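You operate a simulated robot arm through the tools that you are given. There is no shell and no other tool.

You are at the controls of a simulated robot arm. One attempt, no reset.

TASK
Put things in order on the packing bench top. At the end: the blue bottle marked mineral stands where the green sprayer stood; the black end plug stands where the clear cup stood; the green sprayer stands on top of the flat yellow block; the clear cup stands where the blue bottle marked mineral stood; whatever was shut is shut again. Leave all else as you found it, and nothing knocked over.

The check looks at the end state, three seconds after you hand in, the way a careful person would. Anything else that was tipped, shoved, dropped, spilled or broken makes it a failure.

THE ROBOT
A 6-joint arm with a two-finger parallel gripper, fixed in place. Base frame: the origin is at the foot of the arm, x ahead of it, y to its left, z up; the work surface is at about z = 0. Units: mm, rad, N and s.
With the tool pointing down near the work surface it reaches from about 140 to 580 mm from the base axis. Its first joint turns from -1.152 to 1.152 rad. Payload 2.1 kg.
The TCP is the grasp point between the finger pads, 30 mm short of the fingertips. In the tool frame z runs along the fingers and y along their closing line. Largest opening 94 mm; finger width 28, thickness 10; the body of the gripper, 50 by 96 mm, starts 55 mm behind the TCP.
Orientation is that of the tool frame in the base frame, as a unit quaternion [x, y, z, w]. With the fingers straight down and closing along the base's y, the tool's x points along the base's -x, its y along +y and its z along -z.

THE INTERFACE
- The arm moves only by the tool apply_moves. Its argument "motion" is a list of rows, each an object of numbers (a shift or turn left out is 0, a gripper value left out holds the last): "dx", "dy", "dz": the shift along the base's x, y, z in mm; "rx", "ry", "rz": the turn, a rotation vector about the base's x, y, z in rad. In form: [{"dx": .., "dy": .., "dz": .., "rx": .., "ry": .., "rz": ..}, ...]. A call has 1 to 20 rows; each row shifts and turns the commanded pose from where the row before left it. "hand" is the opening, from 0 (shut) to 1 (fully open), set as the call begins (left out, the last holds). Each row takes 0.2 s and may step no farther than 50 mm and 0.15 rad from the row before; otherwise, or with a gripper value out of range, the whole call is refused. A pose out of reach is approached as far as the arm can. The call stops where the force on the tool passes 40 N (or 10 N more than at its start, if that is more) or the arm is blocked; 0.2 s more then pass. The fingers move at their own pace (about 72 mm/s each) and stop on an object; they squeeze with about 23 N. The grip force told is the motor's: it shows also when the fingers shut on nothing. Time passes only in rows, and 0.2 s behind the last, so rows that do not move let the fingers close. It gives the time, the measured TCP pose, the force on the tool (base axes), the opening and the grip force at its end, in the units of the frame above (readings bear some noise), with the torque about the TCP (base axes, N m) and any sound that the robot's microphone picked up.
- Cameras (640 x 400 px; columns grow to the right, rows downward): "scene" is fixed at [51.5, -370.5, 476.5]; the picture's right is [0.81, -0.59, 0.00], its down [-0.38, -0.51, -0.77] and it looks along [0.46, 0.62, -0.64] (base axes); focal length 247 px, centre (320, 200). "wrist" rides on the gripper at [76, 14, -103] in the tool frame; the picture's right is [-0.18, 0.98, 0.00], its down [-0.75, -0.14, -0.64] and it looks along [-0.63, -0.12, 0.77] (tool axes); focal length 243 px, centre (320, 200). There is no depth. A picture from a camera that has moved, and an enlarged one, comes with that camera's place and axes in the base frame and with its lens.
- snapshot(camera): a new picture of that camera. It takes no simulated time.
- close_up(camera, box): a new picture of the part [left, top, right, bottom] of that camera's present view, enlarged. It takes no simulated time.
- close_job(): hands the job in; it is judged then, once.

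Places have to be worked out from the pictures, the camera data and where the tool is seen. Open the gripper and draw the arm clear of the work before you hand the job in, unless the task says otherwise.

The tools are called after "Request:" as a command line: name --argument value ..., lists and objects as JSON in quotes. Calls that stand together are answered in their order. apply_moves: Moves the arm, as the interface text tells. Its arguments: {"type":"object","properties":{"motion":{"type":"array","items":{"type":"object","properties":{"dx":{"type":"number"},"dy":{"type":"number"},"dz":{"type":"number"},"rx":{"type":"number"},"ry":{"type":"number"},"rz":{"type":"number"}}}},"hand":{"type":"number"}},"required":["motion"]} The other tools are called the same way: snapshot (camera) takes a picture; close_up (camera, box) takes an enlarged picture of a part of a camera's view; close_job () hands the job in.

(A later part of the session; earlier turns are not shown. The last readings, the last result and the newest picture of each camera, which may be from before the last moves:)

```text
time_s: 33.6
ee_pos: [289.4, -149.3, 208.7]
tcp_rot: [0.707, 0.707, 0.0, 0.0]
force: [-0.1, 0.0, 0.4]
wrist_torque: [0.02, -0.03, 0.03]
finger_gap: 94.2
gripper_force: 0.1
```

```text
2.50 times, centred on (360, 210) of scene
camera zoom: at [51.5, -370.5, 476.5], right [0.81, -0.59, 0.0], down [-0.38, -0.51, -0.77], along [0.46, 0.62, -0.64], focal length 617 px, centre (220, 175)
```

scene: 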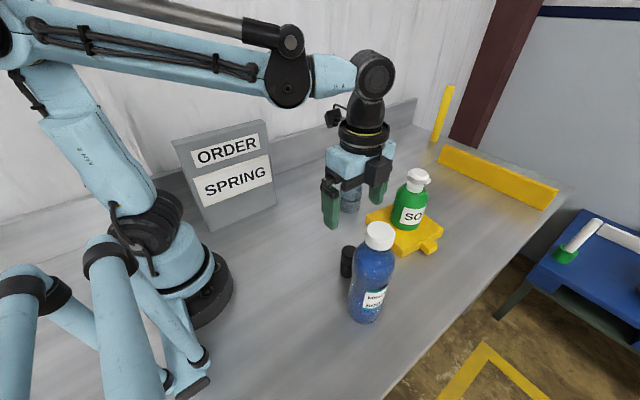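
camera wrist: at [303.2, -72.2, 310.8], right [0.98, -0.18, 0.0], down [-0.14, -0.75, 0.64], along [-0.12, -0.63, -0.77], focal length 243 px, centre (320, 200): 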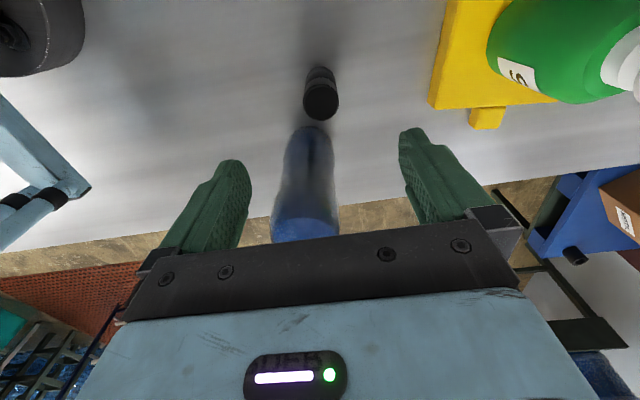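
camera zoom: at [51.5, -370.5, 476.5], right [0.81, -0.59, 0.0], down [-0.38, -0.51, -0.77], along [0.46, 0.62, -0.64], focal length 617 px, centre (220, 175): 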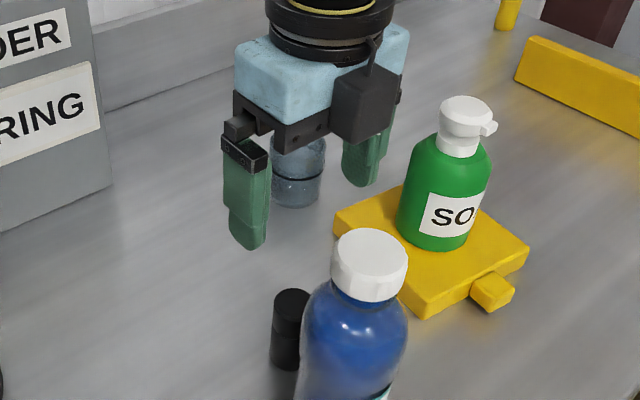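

The scene view shows a dark block on the near side of the gripper. I need to know what it is before descending next to the bottle.

Request:
close_up --camera "scene" --box '[310, 90, 410, 230]'

```text
2.86 times, centred on (360, 160) of scene
camera zoom: at [51.5, -370.5, 476.5], right [0.81, -0.59, 0.0], down [-0.38, -0.51, -0.77], along [0.46, 0.62, -0.64], focal length 705 px, centre (206, 314)
```

zoom: 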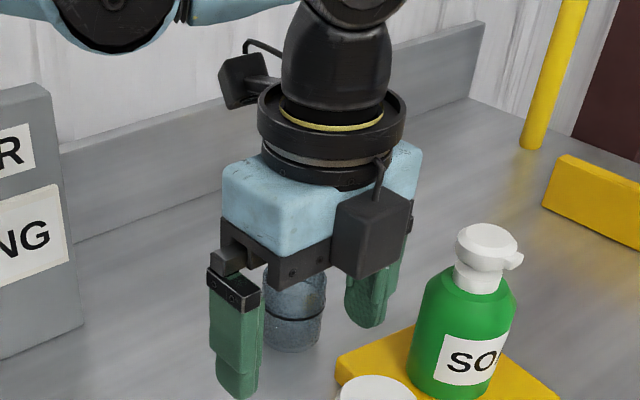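

That block is a small housing on the gripper's other side. At grasp height it still clears the blue bottle by about 20 mm. The plug is centred under the TCP, so I'll descend partway and recheck.

Request:
apply_moves --hand 1 --motion '[{"dz": -30}, {"dz": -30}, {"dz": -25}, {"dz": -10}, {}]'

Request:
snapshot --camera "wrist"

Request:
close_up --camera "scene" --box '[300, 150, 420, 340]'

```text
time_s: 34.8
ee_pos: [288.5, -150.1, 112.0]
tcp_rot: [0.707, 0.707, 0.0, 0.001]
force: [0.0, 0.6, -0.5]
wrist_torque: [0.02, -0.02, -0.01]
finger_gap: 94.0
gripper_force: 0.0
```

```text
taken
camera wrist: at [302.8, -73.0, 215.7], right [0.98, -0.18, 0.0], down [-0.14, -0.75, 0.64], along [-0.12, -0.63, -0.77], focal length 243 px, centre (320, 200)
```

wrist: 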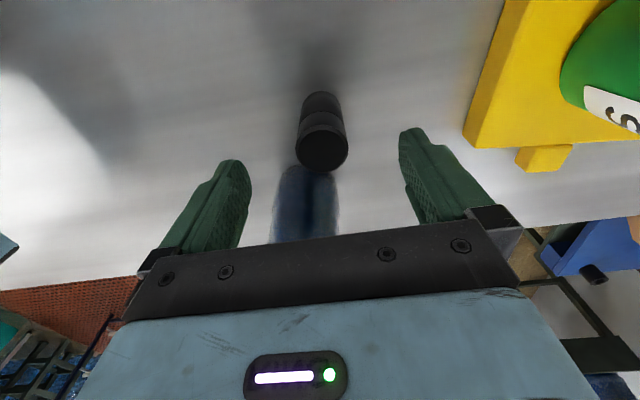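

```text
2.11 times, centred on (360, 245) of scene
camera zoom: at [51.5, -370.5, 476.5], right [0.81, -0.59, 0.0], down [-0.38, -0.51, -0.77], along [0.46, 0.62, -0.64], focal length 519 px, centre (236, 105)
```

zoom: 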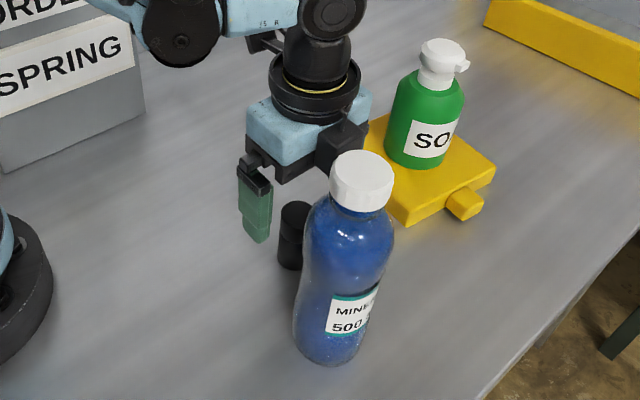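

The plug is aligned to within 2–3 mm and the housing is clear of the bottle. I'll continue down to TCP z ≈ 50.

Request:
apply_moves --motion '[{"dy": 1, "dz": -20}, {"dy": 1, "dz": -20}, {"dz": -14}, {"dz": -8}, {}]'

Request:
snapshot --camera "wrist"

Request:
close_up --camera "scene" --box '[310, 190, 410, 340]'

```text
time_s: 36.0
ee_pos: [289.0, -148.4, 52.3]
tcp_rot: [0.706, 0.709, 0.0, 0.001]
force: [0.8, -0.6, -0.1]
wrist_torque: [-0.02, 0.0, -0.02]
finger_gap: 93.9
gripper_force: 0.1
```

```text
taken
camera wrist: at [302.9, -71.1, 154.8], right [0.98, -0.18, 0.0], down [-0.14, -0.75, 0.64], along [-0.12, -0.63, -0.77], focal length 243 px, centre (320, 200)
```

wrist: 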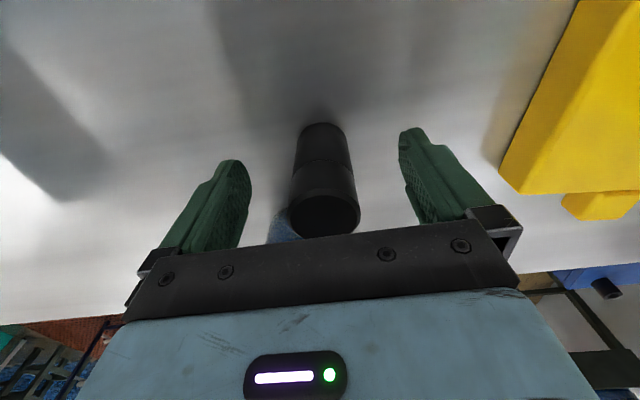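

```text
2.67 times, centred on (360, 265) of scene
camera zoom: at [51.5, -370.5, 476.5], right [0.81, -0.59, 0.0], down [-0.38, -0.51, -0.77], along [0.46, 0.62, -0.64], focal length 658 px, centre (213, 27)
```

zoom: 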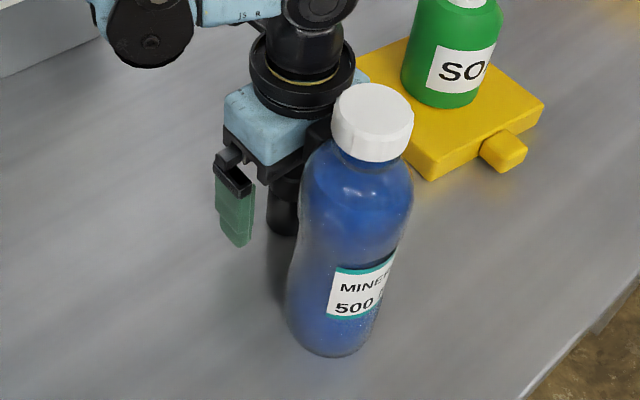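

The plug is between the fingers and the bottle hasn't been touched. Closing.

Request:
apply_moves --hand 0 --motion '[{}, {}, {}, {}]'

Request:
snapshot --camera "wrist"

```text
time_s: 37.0
ee_pos: [288.5, -147.8, 52.2]
tcp_rot: [0.707, 0.707, -0.001, 0.001]
force: [0.1, -0.1, -0.3]
wrist_torque: [-0.03, -0.01, 0.0]
finger_gap: 34.3
gripper_force: 23.0
```

```text
taken
camera wrist: at [302.9, -71.1, 155.0], right [0.98, -0.18, 0.0], down [-0.14, -0.75, 0.64], along [-0.12, -0.63, -0.77], focal length 243 px, centre (320, 200)
```

wrist: 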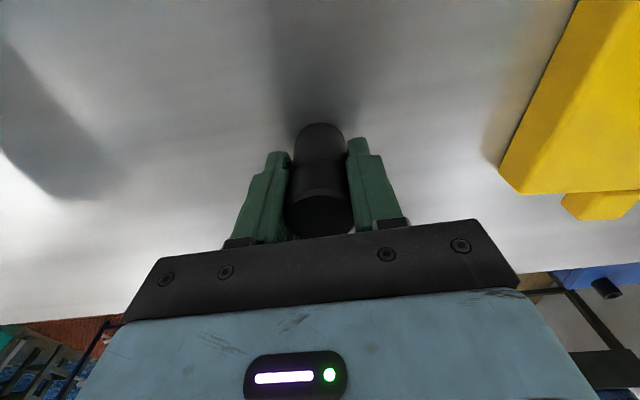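

The plug is gripped at 34.3 mm. I'll lift it straight up, then carry it to the cup's old spot at (509, 90) while turning the gripper back to its default yaw.

Request:
apply_moves --motion '[{"dz": 10}, {"dz": 25}, {"dz": 40}, {"dz": 45}, {}, {}]'

Request:
snapshot --camera "scene"

```text
time_s: 38.4
ee_pos: [289.3, -147.1, 171.5]
tcp_rot: [0.707, 0.707, 0.0, 0.001]
force: [-0.7, 0.2, -0.6]
wrist_torque: [0.02, 0.02, 0.0]
finger_gap: 34.0
gripper_force: 23.2
```

```text
taken
```

scene: 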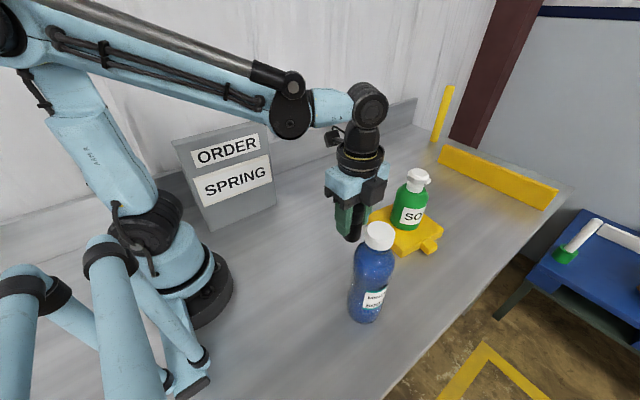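

The plug is held and the blue bottle is undisturbed. Carrying the plug to the cup's old spot now; its bottom at about z = 119 clears the 70 mm cup.

Request:
apply_moves --motion '[{"dx": 10, "dy": 10.8, "rz": 0.1}, {"dx": 20, "dy": 21.6, "rz": 0.14}, {"dx": 20, "dy": 21.6, "rz": 0.14}, {"dx": 20, "dy": 21.6, "rz": 0.14}, {"dx": 20, "dy": 21.6, "rz": 0.14}, {"dx": 20, "dy": 21.6, "rz": 0.14}, {"dx": 20, "dy": 21.6, "rz": 0.14}, {"dx": 20, "dy": 21.6, "rz": 0.14}, {"dx": 20, "dy": 21.6, "rz": 0.14}, {"dx": 20, "dy": 21.6, "rz": 0.14}, {"dx": 20, "dy": 21.6, "rz": 0.14}, {"dx": 10, "dy": 10.2, "rz": 0.0708}, {}, {}]'

Request:
snapshot --camera "scene"

Request:
snapshot --camera "wrist"

```text
time_s: 41.4
ee_pos: [509.0, 90.1, 171.7]
tcp_rot: [-0.001, 1.0, 0.001, 0.001]
force: [0.1, -0.1, -1.3]
wrist_torque: [-0.01, -0.04, -0.01]
finger_gap: 34.3
gripper_force: 23.2
```

```text
taken
```

scene: 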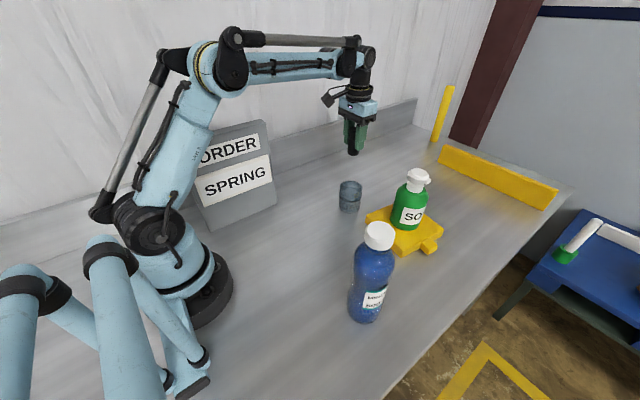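

```text
taken
camera wrist: at [433.6, 103.9, 274.1], right [0.18, 0.98, 0.0], down [0.75, -0.14, 0.64], along [0.63, -0.12, -0.77], focal length 243 px, centre (320, 200)
```

wrist: 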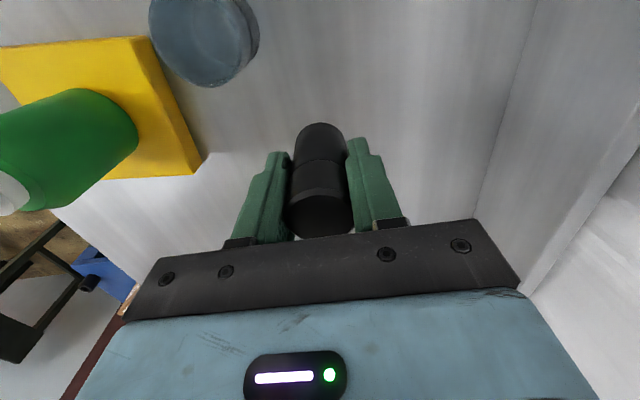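

The TCP is at (509, 90), over the cup's old spot. Lowering the plug.

Request:
apply_moves --motion '[{"dz": -25}, {"dz": -35}, {"dz": -30}, {"dz": -18}, {"dz": -7}, {}]'

Request:
close_up --camera "scene" --box '[285, 135, 385, 215]'

```text
time_s: 42.8
ee_pos: [511.0, 89.4, 55.7]
tcp_rot: [-0.002, 1.0, 0.001, 0.001]
force: [-0.2, -0.4, -1.2]
wrist_torque: [0.0, 0.0, -0.01]
finger_gap: 34.2
gripper_force: 23.0
```

```text
5.00 times, centred on (335, 175) of scene
camera zoom: at [51.5, -370.5, 476.5], right [0.81, -0.59, 0.0], down [-0.38, -0.51, -0.77], along [0.46, 0.62, -0.64], focal length 1233 px, centre (245, 325)
```

zoom: 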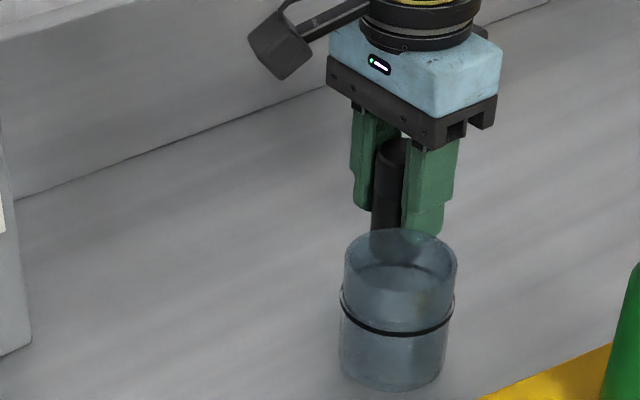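

The plug's column matches the cup's original column within a couple of pixels. Taking the final few millimetres down.

Request:
apply_moves --motion '[{"dz": -1.5}, {"dz": -1}, {}]'

Request:
apply_moves --motion '[{"dz": -1}, {}]'

```text
time_s: 43.6
ee_pos: [508.8, 89.9, 52.2]
tcp_rot: [-0.001, 1.0, 0.001, 0.001]
force: [-0.1, -0.6, -0.4]
wrist_torque: [-0.01, -0.01, -0.05]
finger_gap: 34.1
gripper_force: 22.3
```

```text
time_s: 44.2
ee_pos: [509.9, 89.8, 52.5]
tcp_rot: [-0.001, 1.0, 0.001, 0.0]
force: [-0.6, -0.2, -1.4]
wrist_torque: [-0.03, -0.02, -0.03]
finger_gap: 34.0
gripper_force: 23.1
```

No contact yet. I'll continue in 0.7 mm steps.

Request:
apply_moves --motion '[{"dz": -0.7}, {}]'

Request:
apply_moves --motion '[{"dz": -0.7}, {}]'

```text
time_s: 44.8
ee_pos: [509.3, 89.1, 51.5]
tcp_rot: [0.0, 1.0, 0.001, 0.001]
force: [-2.9, -0.4, 13.1]
wrist_torque: [-0.16, 0.12, 0.01]
finger_gap: 34.1
gripper_force: 22.9
```

```text
time_s: 45.4
ee_pos: [509.4, 89.1, 49.8]
tcp_rot: [-0.001, 1.0, 0.002, 0.0]
force: [0.2, 1.1, 17.7]
wrist_torque: [-0.05, -0.07, 0.03]
finger_gap: 34.0
gripper_force: 23.2
```

The plug is seated on the bench with 18 N down. Easing off 0.7 mm and opening.

Request:
apply_moves --motion '[{"dz": 0.7}, {}]'

Request:
apply_moves --hand 1 --motion '[{}, {}, {}]'

Request:
snapshot --camera "wrist"

Request:
close_up --camera "scene" --box '[285, 135, 385, 215]'

```text
time_s: 46.0
ee_pos: [509.9, 88.9, 50.6]
tcp_rot: [0.0, 1.0, 0.001, 0.001]
force: [0.7, 0.2, 0.2]
wrist_torque: [0.0, -0.01, -0.01]
finger_gap: 34.0
gripper_force: 23.0
```

```text
time_s: 46.8
ee_pos: [510.3, 89.3, 51.4]
tcp_rot: [0.0, 1.0, 0.001, 0.001]
force: [0.0, 0.6, 0.7]
wrist_torque: [0.02, -0.03, 0.01]
finger_gap: 94.0
gripper_force: 0.1
```

```text
taken
camera wrist: at [433.5, 103.1, 154.0], right [0.18, 0.98, 0.0], down [0.75, -0.14, 0.64], along [0.63, -0.12, -0.77], focal length 243 px, centre (320, 200)
```

wrist: 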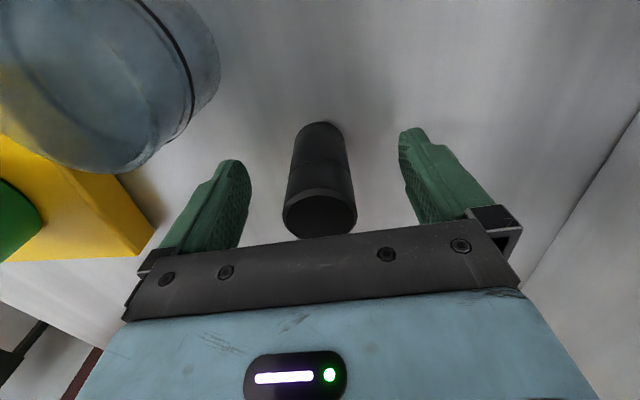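

```text
5.00 times, centred on (335, 175) of scene
camera zoom: at [51.5, -370.5, 476.5], right [0.81, -0.59, 0.0], down [-0.38, -0.51, -0.77], along [0.46, 0.62, -0.64], focal length 1233 px, centre (245, 325)
```

zoom: 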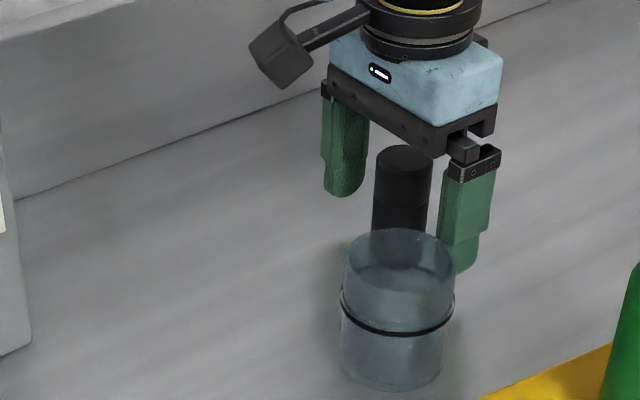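

The plug stands where the cup was, with its top at column 402 against the cup rim's original 401. I'll rise well above everything and travel over to the blue bottle, keeping the fingertips above its 228 mm cap.

Request:
apply_moves --motion '[{"dz": 25}, {"dz": 45}, {"dz": 45}, {"dz": 45}, {"dz": 45}, {"dx": -15, "dy": -20, "dz": 30}, {"dx": -26, "dy": -34, "dz": 10}, {"dx": -26, "dy": -34}, {"dx": -26, "dy": -34}, {"dx": -26, "dy": -34}, {"dx": -26, "dy": -34}, {"dx": -26, "dy": -34}, {"dx": -26, "dy": -34}, {"dx": -26, "dy": -34}, {"dx": -20, "dy": -25}, {"dx": -6, "dy": -7}, {}, {}]'

Request:
snapshot --camera "wrist"

Request:
snapshot --camera "scene"

```text
time_s: 50.6
ee_pos: [261.3, -236.0, 297.9]
tcp_rot: [0.0, 1.0, 0.001, 0.001]
force: [0.3, 0.2, 0.0]
wrist_torque: [-0.03, 0.02, -0.01]
finger_gap: 93.9
gripper_force: 0.2
```

```text
taken
camera wrist: at [185.2, -221.6, 400.3], right [0.18, 0.98, 0.0], down [0.75, -0.14, 0.64], along [0.63, -0.12, -0.77], focal length 243 px, centre (320, 200)
```

wrist: 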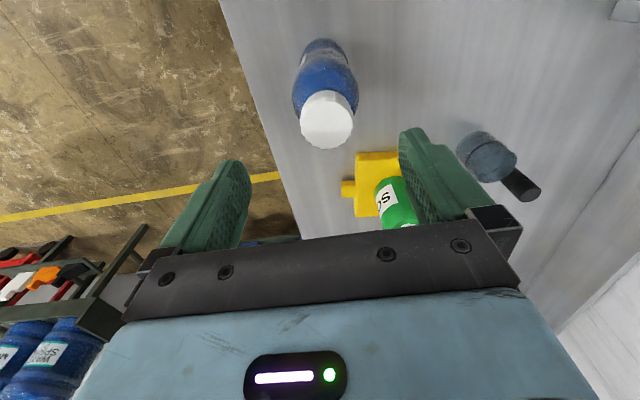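

```text
taken
```

scene: 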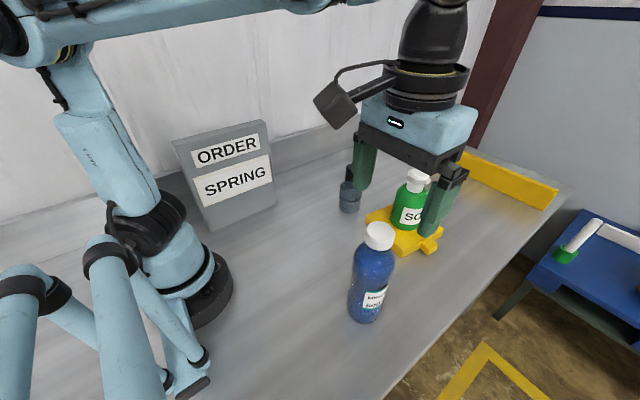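

The TCP is above the bottle at about z = 298. I'll enlarge the cap region to centre on it.

Request:
close_up --camera "wrist" --box '[250, 20, 400, 170]'

Request:
close_up --camera "scene" --box '[330, 205, 420, 335]'

```text
2.67 times, centred on (325, 95) of wrist
camera zoom: at [185.2, -221.6, 400.3], right [0.18, 0.98, 0.0], down [0.75, -0.14, 0.64], along [0.63, -0.12, -0.77], focal length 647 px, centre (307, 480)
```

zoom: 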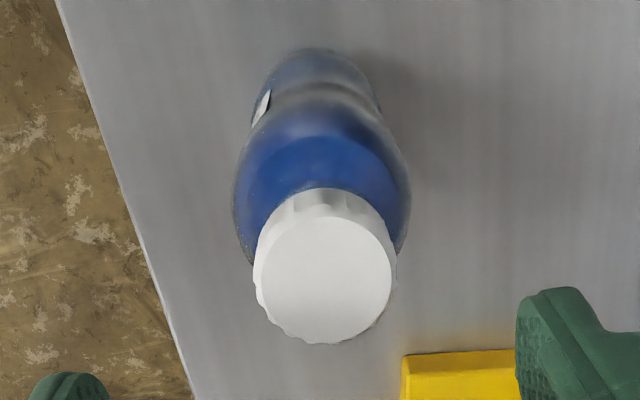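

```text
3.08 times, centred on (375, 270) of scene
camera zoom: at [51.5, -370.5, 476.5], right [0.81, -0.59, 0.0], down [-0.38, -0.51, -0.77], along [0.46, 0.62, -0.64], focal length 759 px, centre (151, -15)
```

zoom: 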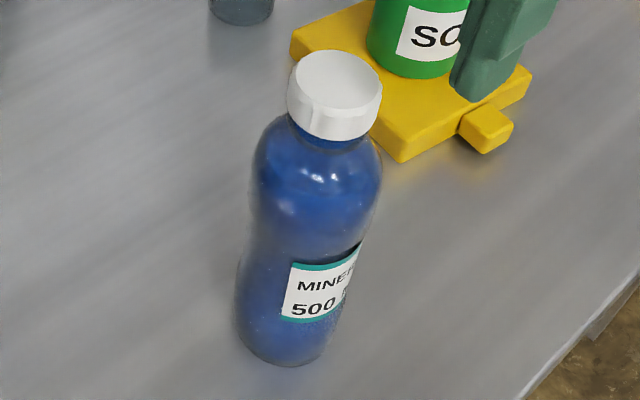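

Triangulating both views puts the cap centre at about (258.5, -231, z 225), with a body about 65 mm wide up to z ≈ 178. I'll centre on it and descend partway around the cap, then check.

Request:
apply_moves --hand 1 --motion '[{"dx": -1.5, "dy": 2.5, "dz": -15}, {"dx": -1, "dy": 2, "dz": -25}, {"dz": -20}, {}, {}]'

Request:
snapshot --camera "wrist"

Request:
close_up --camera "scene" --box '[310, 130, 450, 340]'

```text
time_s: 51.8
ee_pos: [260.3, -231.1, 235.7]
tcp_rot: [-0.001, 1.0, 0.001, 0.001]
force: [0.9, 0.2, 0.0]
wrist_torque: [-0.02, 0.02, 0.0]
finger_gap: 94.1
gripper_force: 0.0
```

```text
taken
camera wrist: at [183.1, -217.4, 338.7], right [0.18, 0.98, 0.0], down [0.75, -0.14, 0.64], along [0.63, -0.12, -0.77], focal length 243 px, centre (320, 200)
```

wrist: 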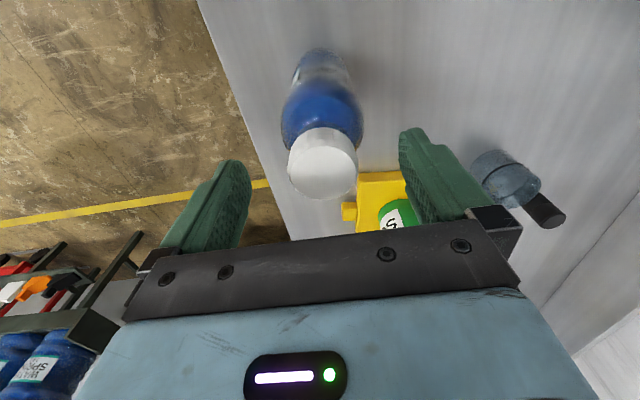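

```text
1.90 times, centred on (380, 235) of scene
camera zoom: at [51.5, -370.5, 476.5], right [0.81, -0.59, 0.0], down [-0.38, -0.51, -0.77], along [0.46, 0.62, -0.64], focal length 470 px, centre (206, 133)
```

zoom: 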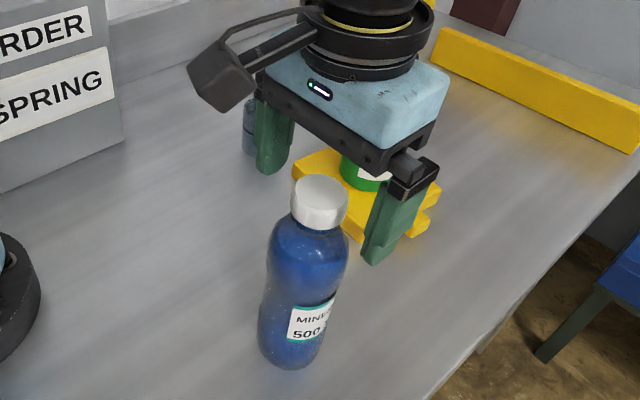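

Enlarging the cap again to check x and y alignment from this closer distance.

Request:
close_up --camera "wrist" --box '[240, 40, 420, 220]'

```text
2.22 times, centred on (330, 130) of wrist
camera zoom: at [183.1, -217.4, 338.7], right [0.18, 0.98, 0.0], down [0.75, -0.14, 0.64], along [0.63, -0.12, -0.77], focal length 539 px, centre (298, 356)
```

zoom: 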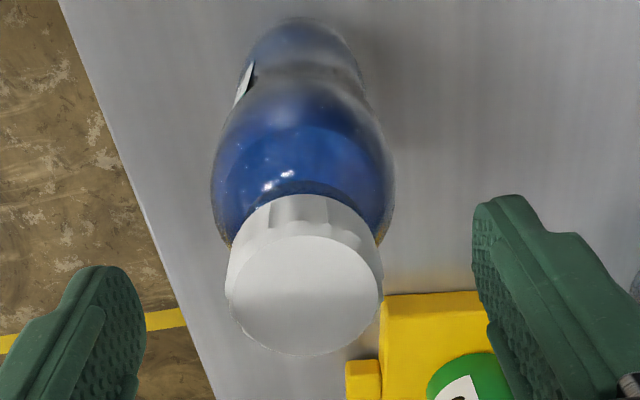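

The cap is at about (257.5, -230), so I'll adjust by (-1.5, +1.5). Then I'll descend to TCP z ≈ 180, where the pads meet the upper body and the palm stays above the cap.

Request:
apply_moves --motion '[{"dx": -1.5, "dy": 1.5, "dz": -20}, {"dz": -18}, {"dz": -10}, {"dz": -6}, {}]'

Request:
snapshot --camera "wrist"

Request:
close_up --camera "scene" --box '[310, 160, 440, 340]'

```text
time_s: 53.0
ee_pos: [256.4, -229.1, 183.2]
tcp_rot: [0.0, 1.0, 0.001, 0.001]
force: [-0.2, 0.7, -0.4]
wrist_torque: [-0.02, -0.02, 0.0]
finger_gap: 93.7
gripper_force: 0.1
```

```text
taken
camera wrist: at [180.1, -214.9, 285.6], right [0.18, 0.98, 0.0], down [0.75, -0.14, 0.64], along [0.63, -0.12, -0.77], focal length 243 px, centre (320, 200)
```

wrist: 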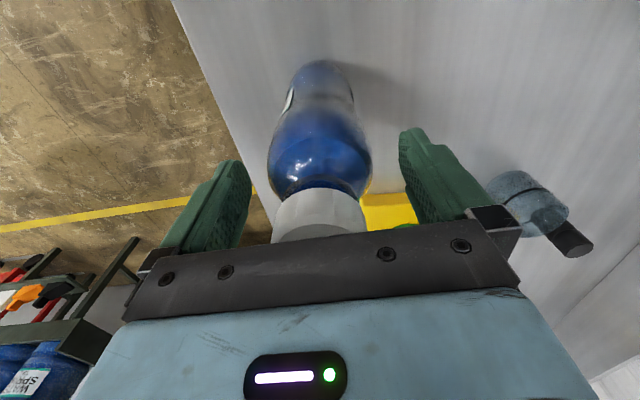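

```text
2.22 times, centred on (375, 250) of scene
camera zoom: at [51.5, -370.5, 476.5], right [0.81, -0.59, 0.0], down [-0.38, -0.51, -0.77], along [0.46, 0.62, -0.64], focal length 548 px, centre (198, 89)
```

zoom: 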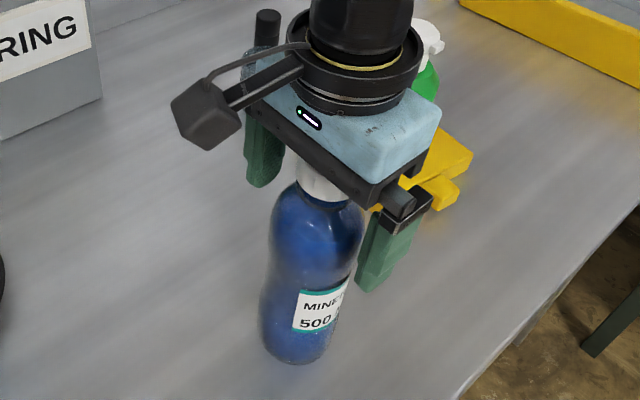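

The bulge sits symmetrically between the fingers (columns 268–372, midpoint 320). Lowering 3 mm and closing.

Request:
apply_moves --motion '[{"dx": 1, "dz": -3}, {}]'

Request:
apply_moves --hand 0 --motion '[{}, {}, {}, {}]'

Request:
snapshot --camera "wrist"

Request:
close_up --camera "scene" --box '[310, 160, 440, 340]'

```text
time_s: 53.6
ee_pos: [257.4, -229.4, 178.8]
tcp_rot: [-0.001, 1.0, 0.001, 0.001]
force: [-0.1, 0.7, -0.6]
wrist_torque: [-0.01, -0.01, -0.06]
finger_gap: 94.0
gripper_force: 0.1
```

```text
time_s: 54.6
ee_pos: [258.3, -229.0, 181.9]
tcp_rot: [-0.001, 1.0, 0.001, 0.001]
force: [-0.6, -2.1, 0.8]
wrist_torque: [-0.26, -0.04, -0.01]
finger_gap: 65.4
gripper_force: 22.7
```

```text
taken
camera wrist: at [181.3, -214.8, 283.0], right [0.18, 0.98, 0.0], down [0.75, -0.14, 0.64], along [0.63, -0.12, -0.77], focal length 243 px, centre (320, 200)
```

wrist: 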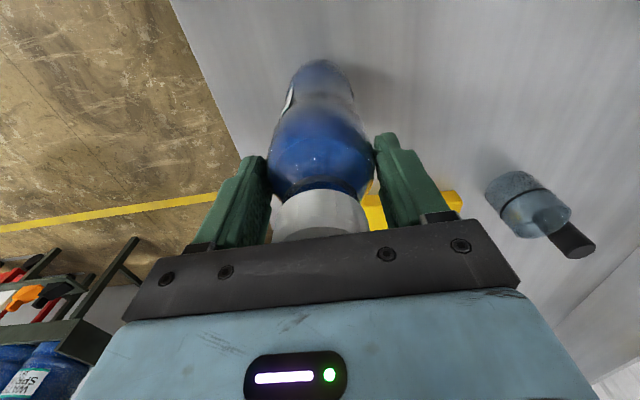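

```text
2.22 times, centred on (375, 250) of scene
camera zoom: at [51.5, -370.5, 476.5], right [0.81, -0.59, 0.0], down [-0.38, -0.51, -0.77], along [0.46, 0.62, -0.64], focal length 548 px, centre (198, 89)
```

zoom: 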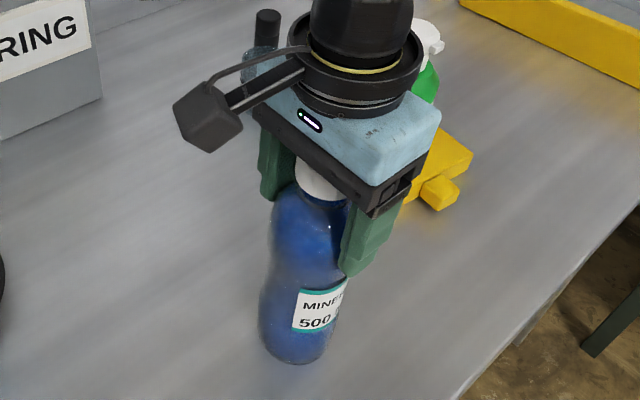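

The bottle is gripped at 65.4 mm. I'll lift slowly and check that it comes up straight.

Request:
apply_moves --motion '[{"dz": 3}, {"dz": 5}, {"dz": 8}, {}, {}]'

Request:
close_up --camera "scene" --box '[310, 160, 440, 340]'

Request:
snapshot --camera "wrist"

```text
time_s: 55.8
ee_pos: [258.0, -228.6, 196.0]
tcp_rot: [-0.001, 1.0, 0.001, 0.001]
force: [0.3, 0.3, -5.9]
wrist_torque: [-0.01, 0.02, -0.01]
finger_gap: 65.4
gripper_force: 22.9
```

```text
2.22 times, centred on (375, 250) of scene
camera zoom: at [51.5, -370.5, 476.5], right [0.81, -0.59, 0.0], down [-0.38, -0.51, -0.77], along [0.46, 0.62, -0.64], focal length 548 px, centre (198, 89)
```

zoom: 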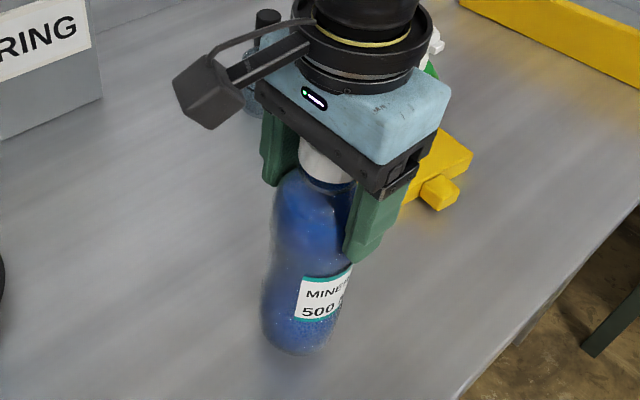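

```text
taken
camera wrist: at [181.7, -214.9, 298.9], right [0.18, 0.98, 0.0], down [0.75, -0.14, 0.64], along [0.63, -0.12, -0.77], focal length 243 px, centre (320, 200)
```

wrist: 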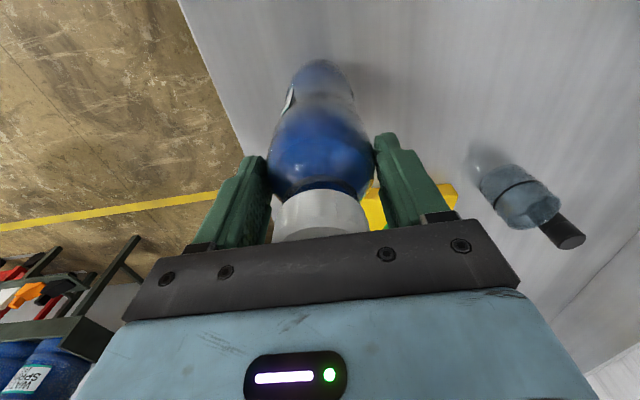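

The bottle hangs straight; it weighs about 0.6 kg with no slip. I'll raise it above the cup's height and carry it smoothly along a curved path that stays clear of the cup, to the sprayer's old spot.

Request:
apply_moves --motion '[{"dz": 12}, {"dz": 18}, {"dz": 18}, {"dz": 12}, {}, {"dx": 3, "dy": 11}, {"dx": 5.5, "dy": 20}, {"dx": 6.7, "dy": 25}, {"dx": 6.7, "dy": 25}, {"dx": 6.7, "dy": 25}, {"dx": 6.7, "dy": 25}, {"dx": 6.7, "dy": 25}, {"dx": 6.7, "dy": 25}, {"dx": 6.7, "dy": 25}, {"dx": 6.7, "dy": 22}, {}]'

Request:
snapshot --camera "scene"

```text
time_s: 59.2
ee_pos: [321.2, -1.2, 255.0]
tcp_rot: [-0.001, 1.0, 0.001, 0.0]
force: [0.9, 0.7, -5.0]
wrist_torque: [0.02, 0.03, -0.01]
finger_gap: 65.2
gripper_force: 22.6
```

```text
taken
```

scene: 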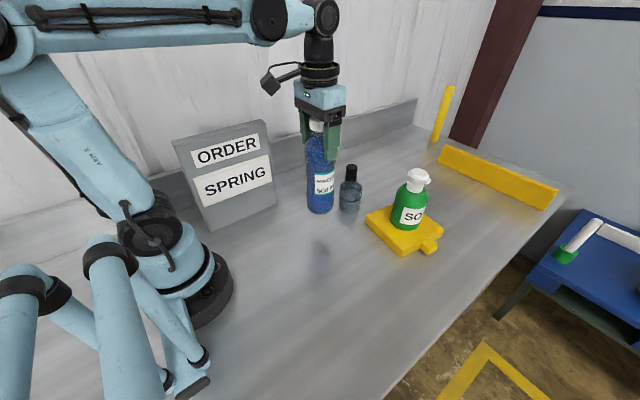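

The bottle is steady at (321, -1). Continuing to (390.5, 109.5).

Request:
apply_moves --motion '[{"dx": 6, "dy": 9}, {"dx": 13, "dy": 20}, {"dx": 15, "dy": 24}, {"dx": 15, "dy": 24}, {"dx": 12, "dy": 20}, {"dx": 6, "dy": 10}, {"dx": 2.5, "dy": 3.5}, {}, {}]'

Request:
snapshot --camera "scene"

Request:
snapshot --camera "wrist"

```text
time_s: 61.2
ee_pos: [390.1, 109.2, 256.3]
tcp_rot: [-0.001, 1.0, 0.001, 0.001]
force: [0.0, -0.1, -4.7]
wrist_torque: [-0.02, 0.0, -0.02]
finger_gap: 65.1
gripper_force: 23.3
```

```text
taken
```

scene: 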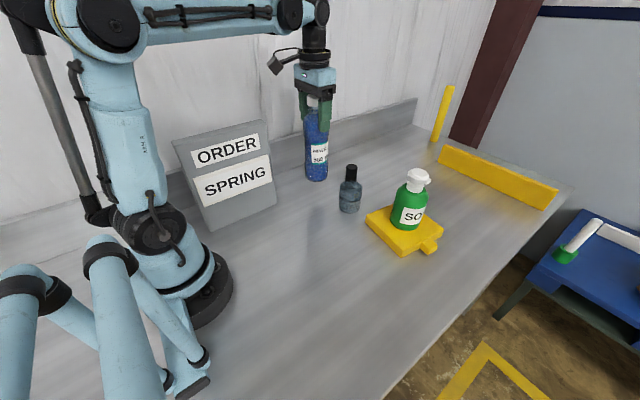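

```text
taken
camera wrist: at [313.3, 123.8, 358.7], right [0.18, 0.98, 0.0], down [0.75, -0.14, 0.64], along [0.63, -0.12, -0.77], focal length 243 px, centre (320, 200)
```

wrist: 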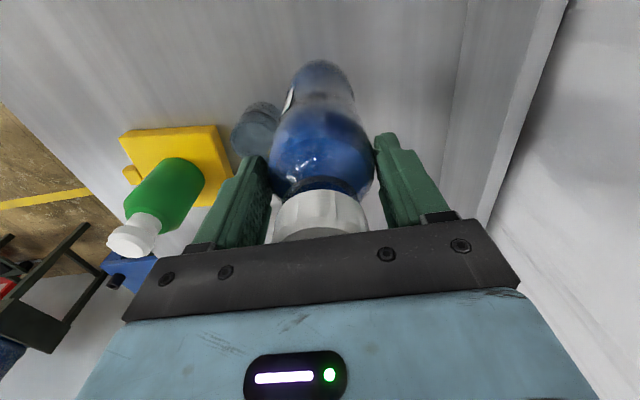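

Lowering most of the way now, stopping a few millimetres above the bench to compare with the sprayer's original place in the scene view.

Request:
apply_moves --motion '[{"dz": -12}, {"dz": -20}, {"dz": -20}, {"dz": -13}, {"dz": -5}, {}]'

Request:
close_up --camera "scene" --box '[285, 135, 385, 215]'

```text
time_s: 62.6
ee_pos: [388.6, 109.9, 186.2]
tcp_rot: [-0.001, 1.0, 0.001, 0.001]
force: [-0.1, 0.4, -6.2]
wrist_torque: [-0.02, 0.0, 0.02]
finger_gap: 65.3
gripper_force: 23.6
```

```text
5.00 times, centred on (335, 175) of scene
camera zoom: at [51.5, -370.5, 476.5], right [0.81, -0.59, 0.0], down [-0.38, -0.51, -0.77], along [0.46, 0.62, -0.64], focal length 1233 px, centre (245, 325)
```

zoom: 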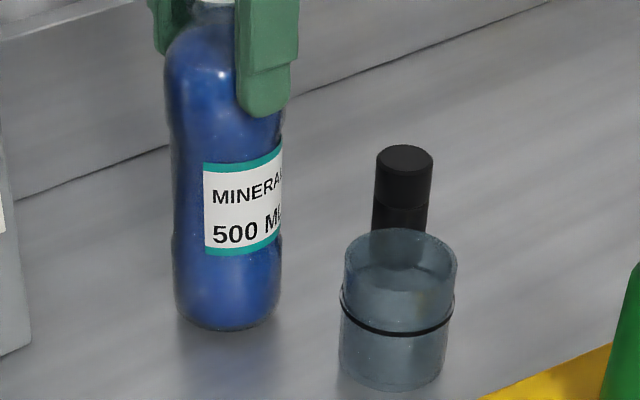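

The base lines up with the sprayer's original spot within about 2 mm. Lowering the last 6 mm carefully.

Request:
apply_moves --motion '[{"dx": -1, "dy": 0.5, "dz": -2}, {"dz": -2}, {}]'

Request:
apply_moves --motion '[{"dz": -1}, {}]'

Request:
apply_moves --motion '[{"dz": -0.7}, {}]'

```text
time_s: 63.4
ee_pos: [387.1, 110.5, 182.4]
tcp_rot: [-0.001, 1.0, 0.001, 0.001]
force: [0.3, 0.1, -5.2]
wrist_torque: [0.05, 0.02, -0.01]
finger_gap: 65.5
gripper_force: 23.5
```

```text
time_s: 64.0
ee_pos: [386.5, 110.8, 181.4]
tcp_rot: [-0.001, 1.0, 0.0, 0.001]
force: [-0.6, 0.1, -5.9]
wrist_torque: [-0.01, -0.01, 0.05]
finger_gap: 65.2
gripper_force: 23.0
```

```text
time_s: 64.6
ee_pos: [387.2, 110.3, 180.6]
tcp_rot: [-0.001, 1.0, 0.001, 0.0]
force: [-0.5, 0.6, 0.7]
wrist_torque: [-0.06, 0.08, 0.0]
finger_gap: 65.5
gripper_force: 23.2
```

The bench now carries the bottle's weight (force went from -5.9 to +0.7 N). Opening the gripper.

Request:
apply_moves --hand 1 --motion '[{}, {}, {}]'

Request:
snapshot --camera "wrist"

Request:
close_up --camera "scene" --box '[285, 135, 385, 215]'

```text
time_s: 65.4
ee_pos: [388.9, 109.2, 180.3]
tcp_rot: [-0.001, 1.0, 0.0, 0.001]
force: [-0.2, 0.3, 0.6]
wrist_torque: [-0.03, 0.02, -0.03]
finger_gap: 94.1
gripper_force: 0.1
```

```text
taken
camera wrist: at [311.7, 124.6, 283.0], right [0.18, 0.98, 0.0], down [0.75, -0.14, 0.64], along [0.63, -0.12, -0.77], focal length 243 px, centre (320, 200)
```

wrist: 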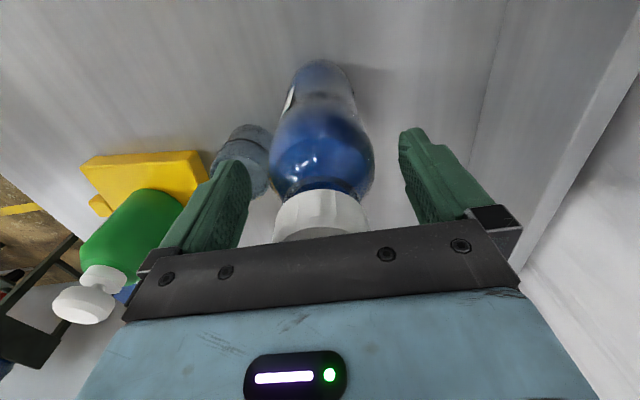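

```text
5.00 times, centred on (335, 175) of scene
camera zoom: at [51.5, -370.5, 476.5], right [0.81, -0.59, 0.0], down [-0.38, -0.51, -0.77], along [0.46, 0.62, -0.64], focal length 1233 px, centre (245, 325)
```

zoom: 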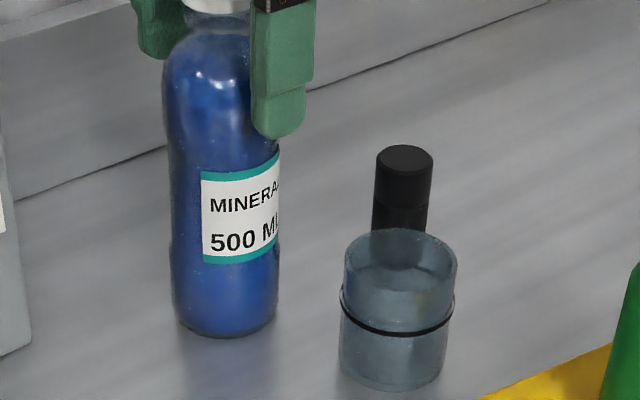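

The MINERAL bottle stands upright in the sprayer's old spot. I'll rise until the fingertips clear its cap, then move above the temporarily parked cup.

Request:
apply_moves --motion '[{"dz": 15}, {"dz": 30}, {"dz": 35}, {"dz": 25}, {"dx": 6, "dy": -10}, {"dx": 14, "dy": -26}, {"dx": 16, "dy": -30}, {"dx": 12, "dy": -22}, {"dx": 4, "dy": -7}, {}, {}]'

Request:
snapshot --camera "scene"

Request:
snapshot --camera "wrist"

```text
time_s: 67.8
ee_pos: [439.1, 14.1, 285.1]
tcp_rot: [0.0, 1.0, 0.0, 0.001]
force: [-0.5, 0.0, -0.3]
wrist_torque: [0.01, 0.02, 0.0]
finger_gap: 93.6
gripper_force: 0.0
```

```text
taken
```

scene: 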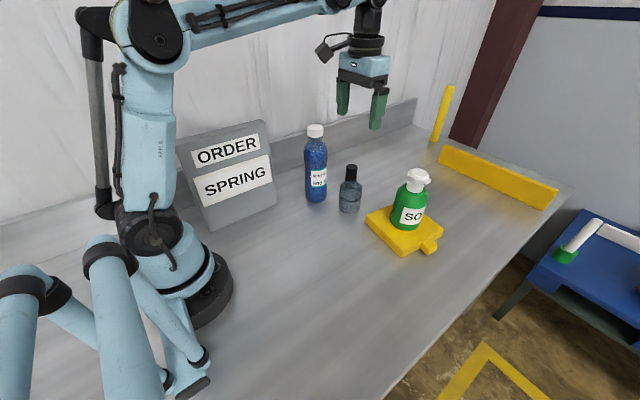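

```text
taken
camera wrist: at [364.4, 29.4, 388.0], right [0.18, 0.98, 0.0], down [0.75, -0.14, 0.64], along [0.63, -0.12, -0.77], focal length 243 px, centre (320, 200)
```

wrist: 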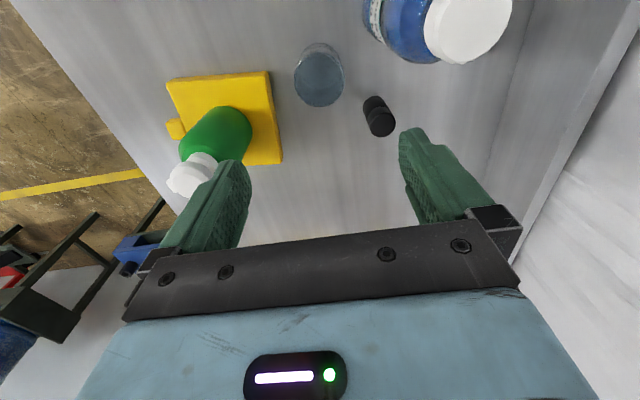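

The TCP is over the cup. I'll descend in stages, watching clearance to the blue bottle.

Request:
apply_moves --motion '[{"dz": -35}, {"dz": -45}, {"dz": -45}, {"dz": -30}, {"dz": -10}, {}, {}]'

Request:
snapshot --camera "scene"

Request:
snapshot --camera "wrist"

```text
time_s: 69.4
ee_pos: [440.0, 16.3, 119.0]
tcp_rot: [0.0, 1.0, 0.001, 0.001]
force: [0.3, -0.6, 0.5]
wrist_torque: [0.0, 0.02, 0.01]
finger_gap: 94.0
gripper_force: 0.0
```

```text
taken
```

scene: 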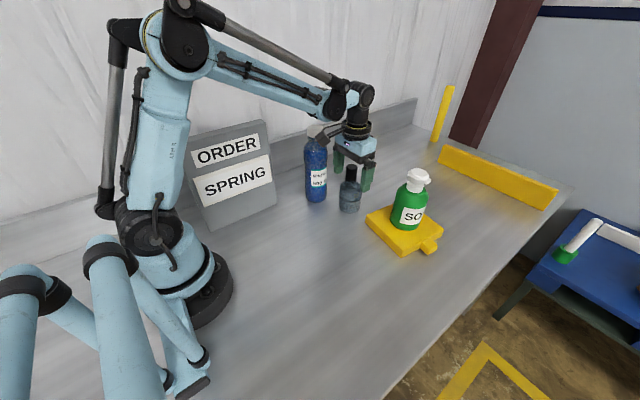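

```text
taken
camera wrist: at [363.6, 30.4, 222.4], right [0.18, 0.98, 0.0], down [0.75, -0.14, 0.64], along [0.63, -0.12, -0.77], focal length 243 px, centre (320, 200)
```

wrist: 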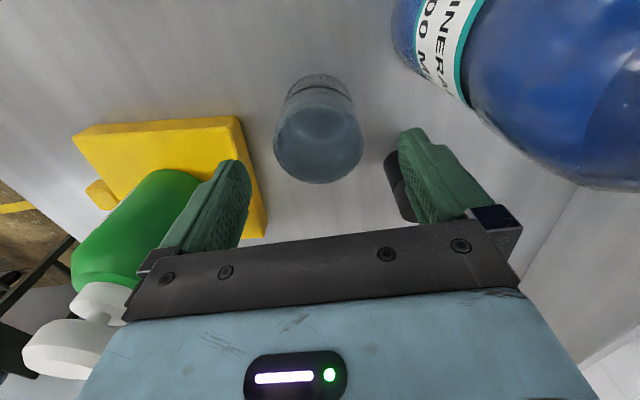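

Request:
close_up --camera "scene" --box '[285, 80, 405, 220]'

Request:
close_up --camera "wrist" --box '[230, 50, 430, 220]'

```text
2.86 times, centred on (345, 150) of scene
camera zoom: at [51.5, -370.5, 476.5], right [0.81, -0.59, 0.0], down [-0.38, -0.51, -0.77], along [0.46, 0.62, -0.64], focal length 705 px, centre (249, 343)
```

zoom: 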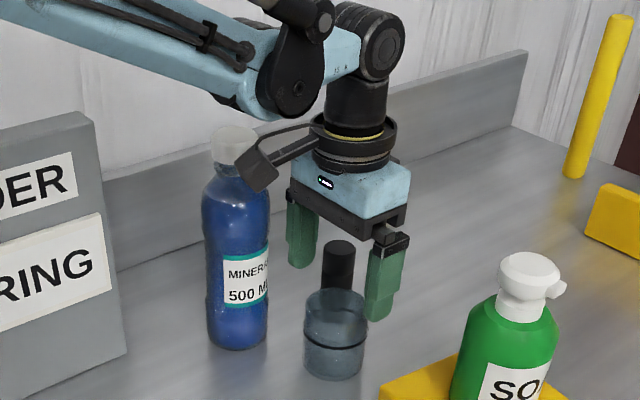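

```text
2.35 times, centred on (330, 135) of wrist
camera zoom: at [363.6, 30.4, 222.4], right [0.18, 0.98, 0.0], down [0.75, -0.14, 0.64], along [0.63, -0.12, -0.77], focal length 571 px, centre (296, 353)
```

zoom: 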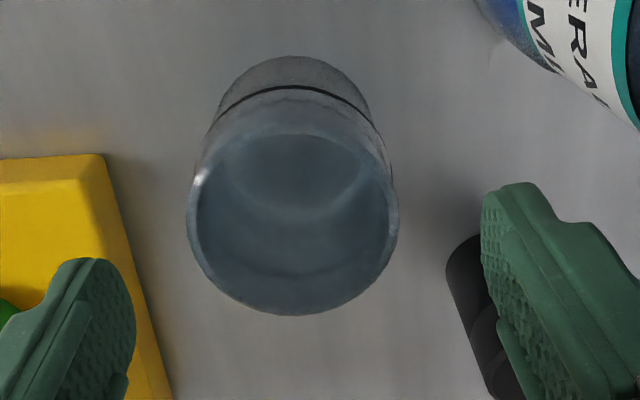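

The arm is clear of the bottle and the cup is centred in the grip. Descending the rest of the way to TCP z ≈ 48 and closing.

Request:
apply_moves --hand 1 --motion '[{"dx": -0.5, "dy": -1, "dz": -20}, {"dz": -20}, {"dz": -18}, {"dz": -12}, {}]'

Request:
close_up --camera "scene" --box '[285, 80, 405, 220]'

Request:
snapshot --camera "wrist"

```text
time_s: 70.6
ee_pos: [439.0, 12.5, 49.9]
tcp_rot: [-0.002, 1.0, 0.002, 0.001]
force: [0.7, -0.5, 0.5]
wrist_torque: [0.02, 0.0, -0.02]
finger_gap: 94.1
gripper_force: 0.1
```

```text
2.86 times, centred on (345, 150) of scene
camera zoom: at [51.5, -370.5, 476.5], right [0.81, -0.59, 0.0], down [-0.38, -0.51, -0.77], along [0.46, 0.62, -0.64], focal length 705 px, centre (249, 343)
```

zoom: 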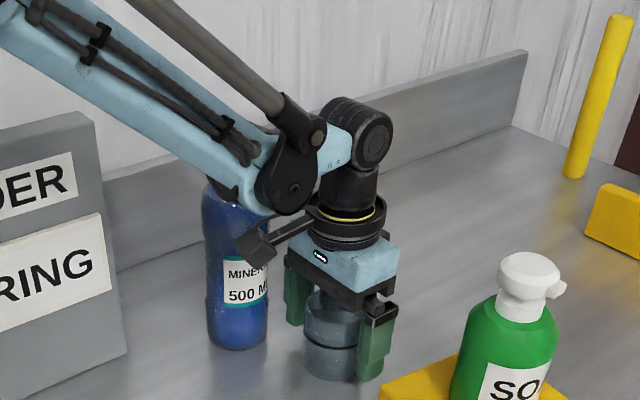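

```text
taken
camera wrist: at [362.3, 28.3, 152.4], right [0.18, 0.98, 0.0], down [0.75, -0.14, 0.64], along [0.63, -0.12, -0.77], focal length 243 px, centre (320, 200)
```

wrist: 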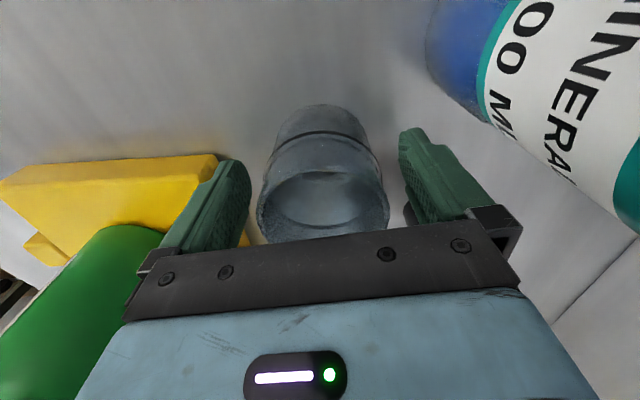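

The blue bottle hasn't moved and the cup is between the fingers. Closing.

Request:
apply_moves --motion '[{"dz": -2}, {}]'

Request:
apply_moves --hand 0 --motion '[{}, {}, {}, {}]'

```text
time_s: 71.2
ee_pos: [438.4, 14.8, 47.7]
tcp_rot: [-0.001, 1.0, 0.002, 0.001]
force: [-0.4, -0.3, 0.7]
wrist_torque: [0.0, -0.01, 0.04]
finger_gap: 93.9
gripper_force: 0.1
```

```text
time_s: 72.2
ee_pos: [439.4, 14.9, 48.4]
tcp_rot: [-0.001, 1.0, 0.001, 0.001]
force: [-0.2, -0.1, 0.5]
wrist_torque: [0.0, 0.0, -0.02]
finger_gap: 60.3
gripper_force: 22.8
```

The cup is gripped at 60.3 mm. Its destination is near the structure at the left of the scene, so I'll look at that area before carrying it there.

Request:
close_up --camera "scene" --box '[0, 200, 320, 400]'

```text
2.00 times, centred on (160, 300) of scene
camera zoom: at [51.5, -370.5, 476.5], right [0.81, -0.59, 0.0], down [-0.38, -0.51, -0.77], along [0.46, 0.62, -0.64], focal length 493 px, centre (640, 0)
```

zoom: 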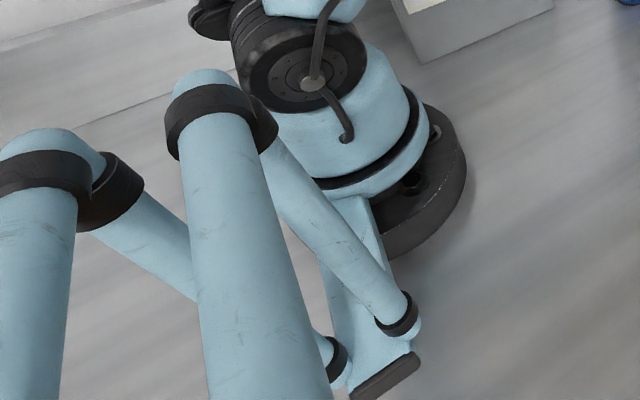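

That structure is behind x = 0, well away from the camera side of the gripper. Lifting the cup level and carrying it toward the bottle's old spot at about (258, -231).

Request:
apply_moves --motion '[{"dz": 8}, {"dz": 20}, {"dz": 25}, {"dz": 17}, {}, {"dx": -8, "dy": -11}, {"dx": -14, "dy": -19}, {"dx": -17, "dy": -23}, {"dx": -17, "dy": -23}, {"dx": -17, "dy": -23}, {"dx": -17, "dy": -23}, {"dx": -17, "dy": -23}, {"dx": -17, "dy": -23}, {"dx": -17, "dy": -23}, {"dx": -17, "dy": -23}, {"dx": -13, "dy": -18}, {"dx": -10, "dy": -13.5}, {}, {}]'

Request:
snapshot --camera "scene"

Request:
snapshot --camera "wrist"

```text
time_s: 76.2
ee_pos: [257.0, -231.0, 118.4]
tcp_rot: [-0.001, 1.0, 0.001, 0.001]
force: [-0.2, -0.9, 0.0]
wrist_torque: [0.0, 0.02, 0.0]
finger_gap: 60.4
gripper_force: 23.2
```

```text
taken
```

scene: 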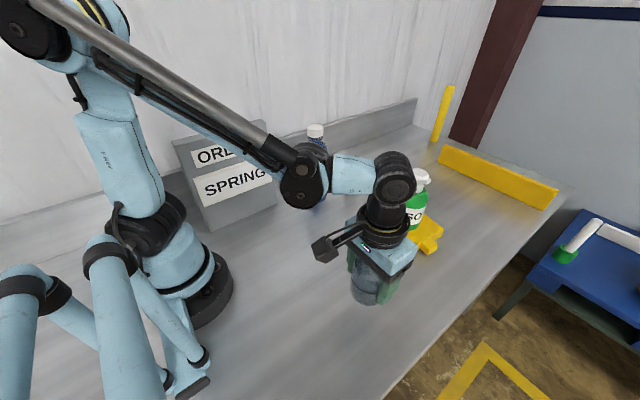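

```text
taken
camera wrist: at [181.5, -216.9, 221.3], right [0.18, 0.98, 0.0], down [0.75, -0.14, 0.64], along [0.63, -0.12, -0.77], focal length 243 px, centre (320, 200)
```

wrist: 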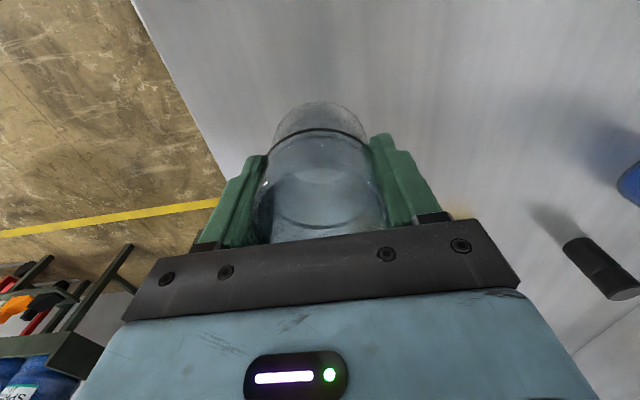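

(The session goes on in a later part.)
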